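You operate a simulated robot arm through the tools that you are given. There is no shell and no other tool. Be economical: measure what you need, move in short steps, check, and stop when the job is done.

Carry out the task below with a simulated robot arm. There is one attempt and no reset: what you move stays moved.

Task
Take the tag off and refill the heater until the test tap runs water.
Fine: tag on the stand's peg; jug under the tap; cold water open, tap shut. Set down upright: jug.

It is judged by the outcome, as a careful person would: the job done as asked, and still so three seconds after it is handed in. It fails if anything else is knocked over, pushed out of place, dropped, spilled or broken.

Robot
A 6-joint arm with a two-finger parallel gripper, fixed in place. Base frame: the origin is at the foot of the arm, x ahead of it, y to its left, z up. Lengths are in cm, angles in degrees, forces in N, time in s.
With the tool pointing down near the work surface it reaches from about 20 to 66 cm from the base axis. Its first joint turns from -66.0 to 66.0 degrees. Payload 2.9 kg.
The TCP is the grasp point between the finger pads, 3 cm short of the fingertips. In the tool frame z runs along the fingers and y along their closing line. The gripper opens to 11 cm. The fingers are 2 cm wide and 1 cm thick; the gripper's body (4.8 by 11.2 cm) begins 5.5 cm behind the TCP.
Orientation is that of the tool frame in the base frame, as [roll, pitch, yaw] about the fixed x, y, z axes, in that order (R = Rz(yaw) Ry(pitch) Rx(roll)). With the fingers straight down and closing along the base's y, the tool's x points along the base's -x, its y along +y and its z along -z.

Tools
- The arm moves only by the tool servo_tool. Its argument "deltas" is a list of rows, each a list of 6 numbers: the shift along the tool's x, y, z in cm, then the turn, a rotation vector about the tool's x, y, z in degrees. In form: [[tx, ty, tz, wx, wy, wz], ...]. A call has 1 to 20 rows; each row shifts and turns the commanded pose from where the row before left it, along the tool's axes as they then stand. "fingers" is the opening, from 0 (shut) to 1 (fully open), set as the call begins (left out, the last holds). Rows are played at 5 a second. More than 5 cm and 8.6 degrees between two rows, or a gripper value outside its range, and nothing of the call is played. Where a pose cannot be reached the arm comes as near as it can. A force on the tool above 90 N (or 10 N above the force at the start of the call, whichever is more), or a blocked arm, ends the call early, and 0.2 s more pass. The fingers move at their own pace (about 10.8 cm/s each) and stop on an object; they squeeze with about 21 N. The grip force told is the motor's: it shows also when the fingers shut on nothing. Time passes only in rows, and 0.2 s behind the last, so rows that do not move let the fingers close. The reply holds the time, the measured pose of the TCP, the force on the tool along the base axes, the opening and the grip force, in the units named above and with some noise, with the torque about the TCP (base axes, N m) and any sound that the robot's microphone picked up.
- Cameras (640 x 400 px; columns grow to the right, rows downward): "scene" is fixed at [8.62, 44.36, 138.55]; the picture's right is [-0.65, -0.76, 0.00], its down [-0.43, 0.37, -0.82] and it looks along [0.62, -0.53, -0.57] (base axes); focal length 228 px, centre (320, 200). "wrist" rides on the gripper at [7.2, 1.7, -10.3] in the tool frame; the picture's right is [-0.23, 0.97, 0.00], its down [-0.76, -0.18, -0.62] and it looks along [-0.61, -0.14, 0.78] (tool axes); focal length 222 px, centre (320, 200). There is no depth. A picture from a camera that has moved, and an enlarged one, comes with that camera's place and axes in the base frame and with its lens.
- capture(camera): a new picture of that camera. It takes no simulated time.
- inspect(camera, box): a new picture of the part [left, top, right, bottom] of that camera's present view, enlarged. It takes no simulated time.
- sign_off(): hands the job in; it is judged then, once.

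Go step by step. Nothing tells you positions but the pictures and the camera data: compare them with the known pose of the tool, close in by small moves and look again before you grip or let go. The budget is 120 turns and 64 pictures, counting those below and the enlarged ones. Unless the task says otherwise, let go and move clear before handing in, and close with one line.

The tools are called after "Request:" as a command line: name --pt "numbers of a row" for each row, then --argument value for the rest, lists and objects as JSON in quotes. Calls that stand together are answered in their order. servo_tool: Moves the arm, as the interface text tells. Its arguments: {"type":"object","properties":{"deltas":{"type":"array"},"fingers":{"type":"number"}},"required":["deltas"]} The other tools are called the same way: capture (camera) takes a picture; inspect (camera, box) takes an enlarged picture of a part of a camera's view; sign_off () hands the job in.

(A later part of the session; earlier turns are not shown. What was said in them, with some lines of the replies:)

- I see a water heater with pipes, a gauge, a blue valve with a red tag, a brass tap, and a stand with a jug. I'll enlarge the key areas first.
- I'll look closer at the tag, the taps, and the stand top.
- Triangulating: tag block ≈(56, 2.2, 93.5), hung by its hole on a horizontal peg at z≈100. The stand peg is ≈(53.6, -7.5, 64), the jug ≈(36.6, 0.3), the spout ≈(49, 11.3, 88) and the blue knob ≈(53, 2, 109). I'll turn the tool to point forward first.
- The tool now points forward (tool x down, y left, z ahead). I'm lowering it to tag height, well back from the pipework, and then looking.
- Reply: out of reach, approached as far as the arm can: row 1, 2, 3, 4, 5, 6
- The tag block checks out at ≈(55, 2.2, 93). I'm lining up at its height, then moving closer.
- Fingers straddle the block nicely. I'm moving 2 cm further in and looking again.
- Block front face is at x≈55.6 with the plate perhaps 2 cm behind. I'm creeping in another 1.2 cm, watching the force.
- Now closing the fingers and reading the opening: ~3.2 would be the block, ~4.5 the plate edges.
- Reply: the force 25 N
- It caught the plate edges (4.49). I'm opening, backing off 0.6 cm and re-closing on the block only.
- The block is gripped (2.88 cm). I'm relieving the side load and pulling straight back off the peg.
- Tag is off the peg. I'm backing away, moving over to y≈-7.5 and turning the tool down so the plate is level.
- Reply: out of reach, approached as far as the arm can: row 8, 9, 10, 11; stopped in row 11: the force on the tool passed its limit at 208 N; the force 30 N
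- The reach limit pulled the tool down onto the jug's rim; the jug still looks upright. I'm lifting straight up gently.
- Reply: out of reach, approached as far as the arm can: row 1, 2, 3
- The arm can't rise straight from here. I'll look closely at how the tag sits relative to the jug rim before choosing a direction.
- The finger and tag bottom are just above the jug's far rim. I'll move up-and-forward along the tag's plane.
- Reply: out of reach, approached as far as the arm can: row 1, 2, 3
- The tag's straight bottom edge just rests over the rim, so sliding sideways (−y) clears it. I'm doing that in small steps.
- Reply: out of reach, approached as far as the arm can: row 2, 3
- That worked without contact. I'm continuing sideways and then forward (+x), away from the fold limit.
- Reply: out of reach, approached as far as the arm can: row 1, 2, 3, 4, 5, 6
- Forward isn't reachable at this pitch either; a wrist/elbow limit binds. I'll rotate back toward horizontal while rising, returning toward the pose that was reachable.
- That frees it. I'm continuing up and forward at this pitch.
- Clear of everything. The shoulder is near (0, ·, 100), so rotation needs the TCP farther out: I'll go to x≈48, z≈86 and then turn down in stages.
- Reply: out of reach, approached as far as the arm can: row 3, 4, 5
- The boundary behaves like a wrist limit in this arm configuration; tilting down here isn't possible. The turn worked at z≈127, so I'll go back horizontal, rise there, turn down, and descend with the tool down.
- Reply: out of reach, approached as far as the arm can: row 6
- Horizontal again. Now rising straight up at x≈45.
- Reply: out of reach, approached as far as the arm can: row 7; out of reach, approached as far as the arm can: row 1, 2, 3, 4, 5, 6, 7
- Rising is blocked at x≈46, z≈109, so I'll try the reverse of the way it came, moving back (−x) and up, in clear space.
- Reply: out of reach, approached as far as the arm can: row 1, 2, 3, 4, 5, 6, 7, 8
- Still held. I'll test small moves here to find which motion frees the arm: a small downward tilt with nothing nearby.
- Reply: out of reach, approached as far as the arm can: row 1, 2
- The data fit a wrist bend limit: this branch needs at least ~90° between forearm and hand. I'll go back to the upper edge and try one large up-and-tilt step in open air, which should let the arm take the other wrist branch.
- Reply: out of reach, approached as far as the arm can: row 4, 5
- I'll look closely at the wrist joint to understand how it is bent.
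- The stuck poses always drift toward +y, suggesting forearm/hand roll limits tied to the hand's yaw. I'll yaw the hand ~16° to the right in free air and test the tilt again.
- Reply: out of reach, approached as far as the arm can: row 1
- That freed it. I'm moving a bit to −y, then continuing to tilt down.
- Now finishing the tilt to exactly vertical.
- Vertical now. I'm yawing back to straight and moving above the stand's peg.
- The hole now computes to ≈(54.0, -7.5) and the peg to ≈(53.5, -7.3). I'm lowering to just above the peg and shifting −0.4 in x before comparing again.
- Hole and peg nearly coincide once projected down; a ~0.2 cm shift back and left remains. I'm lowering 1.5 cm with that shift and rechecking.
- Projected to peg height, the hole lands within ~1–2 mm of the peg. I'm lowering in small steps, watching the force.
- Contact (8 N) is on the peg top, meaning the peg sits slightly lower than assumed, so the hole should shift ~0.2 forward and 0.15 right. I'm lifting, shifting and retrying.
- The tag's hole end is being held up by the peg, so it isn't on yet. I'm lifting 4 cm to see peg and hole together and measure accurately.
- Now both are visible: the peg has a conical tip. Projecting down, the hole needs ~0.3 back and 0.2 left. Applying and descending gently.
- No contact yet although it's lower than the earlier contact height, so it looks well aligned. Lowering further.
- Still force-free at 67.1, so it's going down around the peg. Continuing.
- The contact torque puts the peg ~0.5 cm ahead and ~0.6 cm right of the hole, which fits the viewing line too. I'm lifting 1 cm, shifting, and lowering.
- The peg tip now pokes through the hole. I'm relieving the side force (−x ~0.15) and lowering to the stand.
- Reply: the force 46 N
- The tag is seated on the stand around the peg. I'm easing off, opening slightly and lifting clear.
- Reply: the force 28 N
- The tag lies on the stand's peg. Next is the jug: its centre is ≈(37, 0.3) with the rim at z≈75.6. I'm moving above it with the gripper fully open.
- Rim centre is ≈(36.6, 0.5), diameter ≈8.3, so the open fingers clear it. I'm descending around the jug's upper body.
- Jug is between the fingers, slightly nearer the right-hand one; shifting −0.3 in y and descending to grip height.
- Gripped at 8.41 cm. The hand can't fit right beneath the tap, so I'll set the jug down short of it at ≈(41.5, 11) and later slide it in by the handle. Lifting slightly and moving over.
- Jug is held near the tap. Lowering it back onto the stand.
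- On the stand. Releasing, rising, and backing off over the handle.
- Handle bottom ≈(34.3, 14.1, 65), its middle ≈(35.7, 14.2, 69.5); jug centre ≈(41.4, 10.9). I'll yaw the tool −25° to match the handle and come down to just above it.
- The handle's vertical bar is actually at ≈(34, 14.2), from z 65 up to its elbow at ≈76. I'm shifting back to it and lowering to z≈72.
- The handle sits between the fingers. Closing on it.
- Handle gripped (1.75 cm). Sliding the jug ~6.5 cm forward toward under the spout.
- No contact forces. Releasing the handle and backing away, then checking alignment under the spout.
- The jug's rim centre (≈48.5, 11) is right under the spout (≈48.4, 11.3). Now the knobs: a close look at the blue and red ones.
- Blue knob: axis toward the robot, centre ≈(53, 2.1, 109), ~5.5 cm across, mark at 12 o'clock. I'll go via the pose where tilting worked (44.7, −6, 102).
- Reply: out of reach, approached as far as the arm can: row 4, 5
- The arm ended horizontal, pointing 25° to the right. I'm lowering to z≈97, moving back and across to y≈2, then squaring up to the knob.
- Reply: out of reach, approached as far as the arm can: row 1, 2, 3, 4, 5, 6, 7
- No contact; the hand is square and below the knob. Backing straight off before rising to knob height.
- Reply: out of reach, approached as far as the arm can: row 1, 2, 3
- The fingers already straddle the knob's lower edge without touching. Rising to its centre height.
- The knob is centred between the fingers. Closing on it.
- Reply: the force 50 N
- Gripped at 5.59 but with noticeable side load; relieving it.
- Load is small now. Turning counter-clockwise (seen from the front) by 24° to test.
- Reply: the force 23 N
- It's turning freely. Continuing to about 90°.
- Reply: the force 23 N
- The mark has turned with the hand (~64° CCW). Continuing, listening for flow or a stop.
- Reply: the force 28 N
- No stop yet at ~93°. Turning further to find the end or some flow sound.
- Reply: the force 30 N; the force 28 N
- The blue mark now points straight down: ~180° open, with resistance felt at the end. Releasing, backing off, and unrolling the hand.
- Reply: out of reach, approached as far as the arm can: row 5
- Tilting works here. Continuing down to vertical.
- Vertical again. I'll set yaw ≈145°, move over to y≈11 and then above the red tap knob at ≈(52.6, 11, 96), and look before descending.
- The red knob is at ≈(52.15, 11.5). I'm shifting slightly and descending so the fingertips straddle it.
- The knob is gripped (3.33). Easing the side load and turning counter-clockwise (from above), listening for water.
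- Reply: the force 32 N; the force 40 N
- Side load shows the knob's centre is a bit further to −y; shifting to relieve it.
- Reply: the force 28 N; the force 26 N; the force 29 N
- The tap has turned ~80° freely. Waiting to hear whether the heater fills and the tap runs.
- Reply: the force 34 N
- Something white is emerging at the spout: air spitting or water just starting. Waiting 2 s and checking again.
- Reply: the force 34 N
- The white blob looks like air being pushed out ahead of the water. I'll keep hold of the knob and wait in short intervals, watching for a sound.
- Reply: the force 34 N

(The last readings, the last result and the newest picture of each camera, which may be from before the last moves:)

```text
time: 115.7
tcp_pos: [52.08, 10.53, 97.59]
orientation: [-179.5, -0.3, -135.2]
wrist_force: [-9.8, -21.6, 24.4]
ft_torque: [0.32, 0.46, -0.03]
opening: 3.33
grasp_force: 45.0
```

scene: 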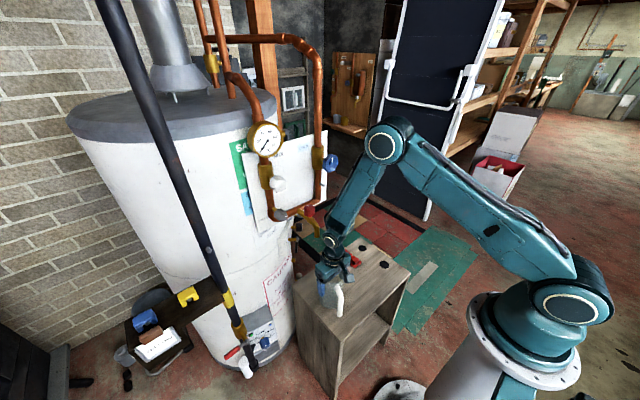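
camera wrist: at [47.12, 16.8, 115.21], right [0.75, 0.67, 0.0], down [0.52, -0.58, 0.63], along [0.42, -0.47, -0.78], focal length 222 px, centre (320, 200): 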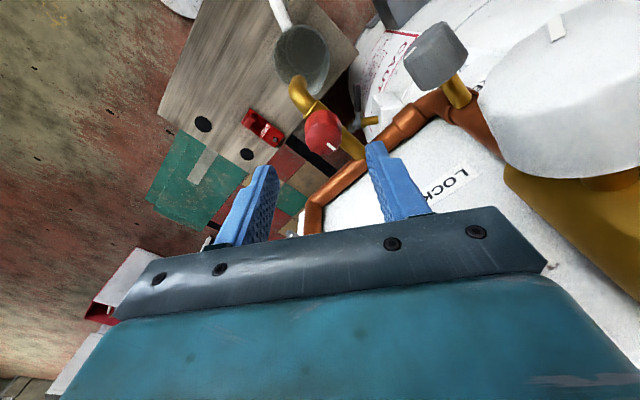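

Request:
servo_tool --pt "0 0 0 0 0 0" --pt "0 0 0 0 0 0" --pt "0 0 0 0 0 0" --pt "0 0 0 0 0 0" --pt "0 0 0 0 0 0" --pt "0 0 0 0 0 0" --pt "0 0 0 0 0 0" --pt "0 0 0 0 0 0" --pt "0 0 0 0 0 0"

```text
time: 117.7
tcp_pos: [52.07, 10.63, 97.56]
orientation: [-179.6, -0.3, -135.2]
wrist_force: [-10.1, -21.3, 24.6]
ft_torque: [0.3, 0.47, -0.07]
opening: 3.3
grasp_force: 44.5
```

Request:
servo_tool --pt "0 0 0 0 0 0" --pt "0 0 0 0 0 0" --pt "0 0 0 0 0 0" --pt "0 0 0 0 0 0" --pt "0 0 0 0 0 0" --pt "0 0 0 0 0 0" --pt "0 0 0 0 0 0"

Request:
inspect --camera "scene" --box '[290, 190, 350, 270]'

```text
time: 119.3
tcp_pos: [52.1, 10.64, 97.71]
orientation: [-179.6, -0.4, -135.2]
wrist_force: [-9.5, -20.6, 22.3]
ft_torque: [0.34, 0.52, -0.02]
opening: 3.32
grasp_force: 45.5
```

```text
5.00 times, centred on (320, 230) of scene
camera zoom: at [8.56, 44.3, 138.58], right [-0.65, -0.76, 0.0], down [-0.43, 0.37, -0.82], along [0.62, -0.53, -0.57], focal length 1142 px, centre (320, 50)
```

zoom: 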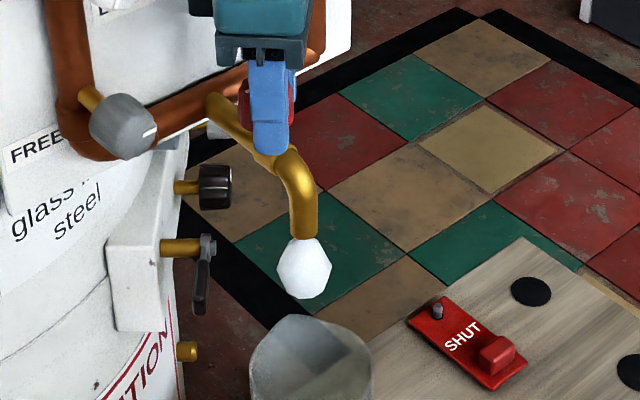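

Air is still being pushed out (so the heater is filling) and the jug is empty. I'll keep waiting in short intervals and listening.

Request:
servo_tool --pt "0 0 0 0 0 0" --pt "0 0 0 0 0 0" --pt "0 0 0 0 0 0" --pt "0 0 0 0 0 0" --pt "0 0 0 0 0 0" --pt "0 0 0 0 0 0" --pt "0 0 0 0 0 0" --pt "0 0 0 0 0 0" --pt "0 0 0 0 0 0"

```text
time: 121.3
tcp_pos: [52.06, 10.63, 97.61]
orientation: [-179.6, -0.2, -135.1]
wrist_force: [-9.4, -20.5, 21.5]
ft_torque: [0.34, 0.48, -0.03]
opening: 3.3
grasp_force: 44.6
```

Request:
servo_tool --pt "0 0 0 0 0 0" --pt "0 0 0 0 0 0" --pt "0 0 0 0 0 0" --pt "0 0 0 0 0 0" --pt "0 0 0 0 0 0" --pt "0 0 0 0 0 0" --pt "0 0 0 0 0 0" --pt "0 0 0 0 0 0" --pt "0 0 0 0 0 0"

```text
time: 123.3
tcp_pos: [52.01, 10.61, 97.51]
orientation: [-179.6, -0.2, -135.2]
wrist_force: [-10.1, -21.4, 20.0]
ft_torque: [0.32, 0.48, -0.08]
opening: 3.31
grasp_force: 45.0
```

Request:
servo_tool --pt "0 0 0 0 0 0" --pt "0 0 0 0 0 0" --pt "0 0 0 0 0 0" --pt "0 0 0 0 0 0" --pt "0 0 0 0 0 0" --pt "0 0 0 0 0 0" --pt "0 0 0 0 0 0" --pt "0 0 0 0 0 0" --pt "0 0 0 0 0 0" --pt "0 0 0 0 0 0" --pt "0 0 0 0 0 0" --pt "0 0 0 0 0 0"

```text
time: 125.9
tcp_pos: [52.02, 10.63, 97.48]
orientation: [-179.6, -0.2, -135.2]
wrist_force: [-9.4, -20.3, 19.2]
ft_torque: [0.29, 0.51, -0.04]
opening: 3.3
grasp_force: 45.3
```

Request:
servo_tool --pt "0 0 0 0 0 0" --pt "0 0 0 0 0 0" --pt "0 0 0 0 0 0" --pt "0 0 0 0 0 0" --pt "0 0 0 0 0 0" --pt "0 0 0 0 0 0" --pt "0 0 0 0 0 0" --pt "0 0 0 0 0 0" --pt "0 0 0 0 0 0" --pt "0 0 0 0 0 0" --pt "0 0 0 0 0 0" --pt "0 0 0 0 0 0"

```text
time: 128.5
tcp_pos: [52.23, 10.62, 97.57]
orientation: [-179.5, -0.3, -135.3]
wrist_force: [-8.5, -19.8, 17.1]
ft_torque: [0.34, 0.48, -0.02]
opening: 3.32
grasp_force: 45.0
```

Request:
servo_tool --pt "0 0 0 0 0 0" --pt "0 0 0 0 0 0" --pt "0 0 0 0 0 0" --pt "0 0 0 0 0 0" --pt "0 0 0 0 0 0" --pt "0 0 0 0 0 0" --pt "0 0 0 0 0 0" --pt "0 0 0 0 0 0" --pt "0 0 0 0 0 0" --pt "0 0 0 0 0 0" --pt "0 0 0 0 0 0" --pt "0 0 0 0 0 0" --pt "0 0 0 0 0 0" --pt "0 0 0 0 0 0"

```text
time: 131.5
tcp_pos: [52.08, 10.61, 97.64]
orientation: [-179.6, -0.3, -135.1]
wrist_force: [-8.8, -19.5, 16.2]
ft_torque: [0.4, 0.48, -0.05]
opening: 3.33
grasp_force: 45.2
```

Request:
servo_tool --pt "0 0 0 0 0 0" --pt "0 0 0 0 0 0" --pt "0 0 0 0 0 0" --pt "0 0 0 0 0 0" --pt "0 0 0 0 0 0" --pt "0 0 0 0 0 0" --pt "0 0 0 0 0 0" --pt "0 0 0 0 0 0" --pt "0 0 0 0 0 0" --pt "0 0 0 0 0 0" --pt "0 0 0 0 0 0" --pt "0 0 0 0 0 0" --pt "0 0 0 0 0 0" --pt "0 0 0 0 0 0"

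```text
time: 134.5
tcp_pos: [52.09, 10.64, 97.54]
orientation: [-179.7, -0.3, -135.2]
wrist_force: [-9.5, -19.3, 14.5]
ft_torque: [0.39, 0.52, -0.01]
opening: 3.33
grasp_force: 44.8
```

No sound yet; using the last picture to check the spout and jug.

Request:
inspect --camera "scene" --box '[280, 190, 360, 290]'

```text
4.00 times, centred on (320, 240) of scene
camera zoom: at [8.57, 44.3, 138.58], right [-0.65, -0.76, 0.0], down [-0.43, 0.37, -0.82], along [0.62, -0.53, -0.57], focal length 914 px, centre (320, 40)
```

zoom: 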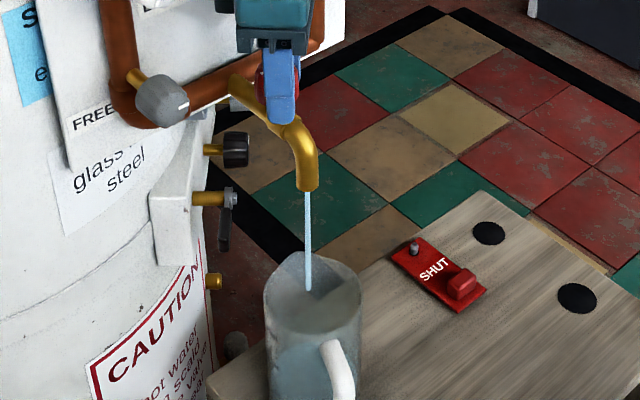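

Water is running into the jug. Shutting the tap now by turning back clockwise the same amount.

Request:
servo_tool --pt "0 0 0 0 0 8.4" --pt "0 0 0 0 0 8.4" --pt "0 0 0 0 0 8.4" --pt "0 0 0 0 0 8.4" --pt "0 0 0 0 0 8.4" --pt "0 0 0 0 0 8.4" --pt "0 0 0 0 0 8.4" --pt "0 0 0 0 0 8.4" --pt "0 0 0 0 0 8.4" --pt "0 0 0 0 0 7" --pt "0 0 0 0 0 0"

```text
time: 136.9
tcp_pos: [52.1, 11.25, 97.59]
orientation: [-180.0, 0.3, 143.1]
wrist_force: [1.8, 44.8, -20.7]
ft_torque: [0.22, 0.03, 0.22]
opening: 3.29
grasp_force: 45.5
```

Back at the starting angle. Relieving side load and pressing a little further clockwise to confirm it's against its stop.

Request:
servo_tool --pt "0.3 0.5 -0.1 0 0 0" --pt "0 0 0 0 0 4" --pt "0 0 0 0 0 4" --pt "0 0 0 0 0 0"

```text
time: 137.9
tcp_pos: [52.07, 11.4, 97.68]
orientation: [-179.8, 0.4, 134.4]
wrist_force: [6.6, 20.4, -22.1]
ft_torque: [0.71, -0.11, 0.85]
opening: 3.35
grasp_force: 45.2
```

The stop is firm (0.85 N m), so the tap is shut. Releasing, rising straight up and backing away.

Request:
servo_tool --pt "-0.1 -0.15 0.2 0 0 0" --pt "0 0 0 0 0 -4"

Request:
servo_tool --pt "0 0 0 0 0 0" --pt "0 0 0 0 0 0" --pt "0 0 0 0 0 0" --pt "0 0 -1.5 0 0 0" --pt "0 0 -2 0 0 0" --pt "0 0 -2 0 0 0" --pt "0 0 -2 0 0 0" --pt "2.2 -2.2 0 0 0 0" --pt "2.2 -2.2 0 0 0 0" --pt "2.2 -2.2 0 0 0 0" --pt "0 0 0 0 0 0" --fingers 0.55

```text
time: 138.5
tcp_pos: [52.1, 11.23, 97.84]
orientation: [-180.0, 0.5, 138.5]
wrist_force: [9.7, 28.7, -0.8]
ft_torque: [0.26, 0.84, 0.12]
opening: 3.38
grasp_force: 44.9
```

```text
time: 140.9
tcp_pos: [42.6, 10.4, 105.14]
orientation: [-179.8, 0.4, 138.4]
wrist_force: [-0.4, -0.5, 0.1]
ft_torque: [0.01, 0.0, 0.01]
opening: 6.07
grasp_force: 0.0
```

The arm is clear. The tag is on the peg, the jug stands under the tap with water in it, the cold valve is open and the tap is against its shut stop. Handing in.

Request:
sign_off

```text
The job is handed in.
```

The job is handed in: the tag is on the stand's peg, the heater was refilled until the test tap ran water into the jug, the cold valve is open and the tap is shut. I had no pictures left after closing the tap, so "shut" rests on the firm stop I felt (0.85 N m). Earlier the gripper pressed down on the jug's rim and briefly read 208 N, but the jug stayed upright.
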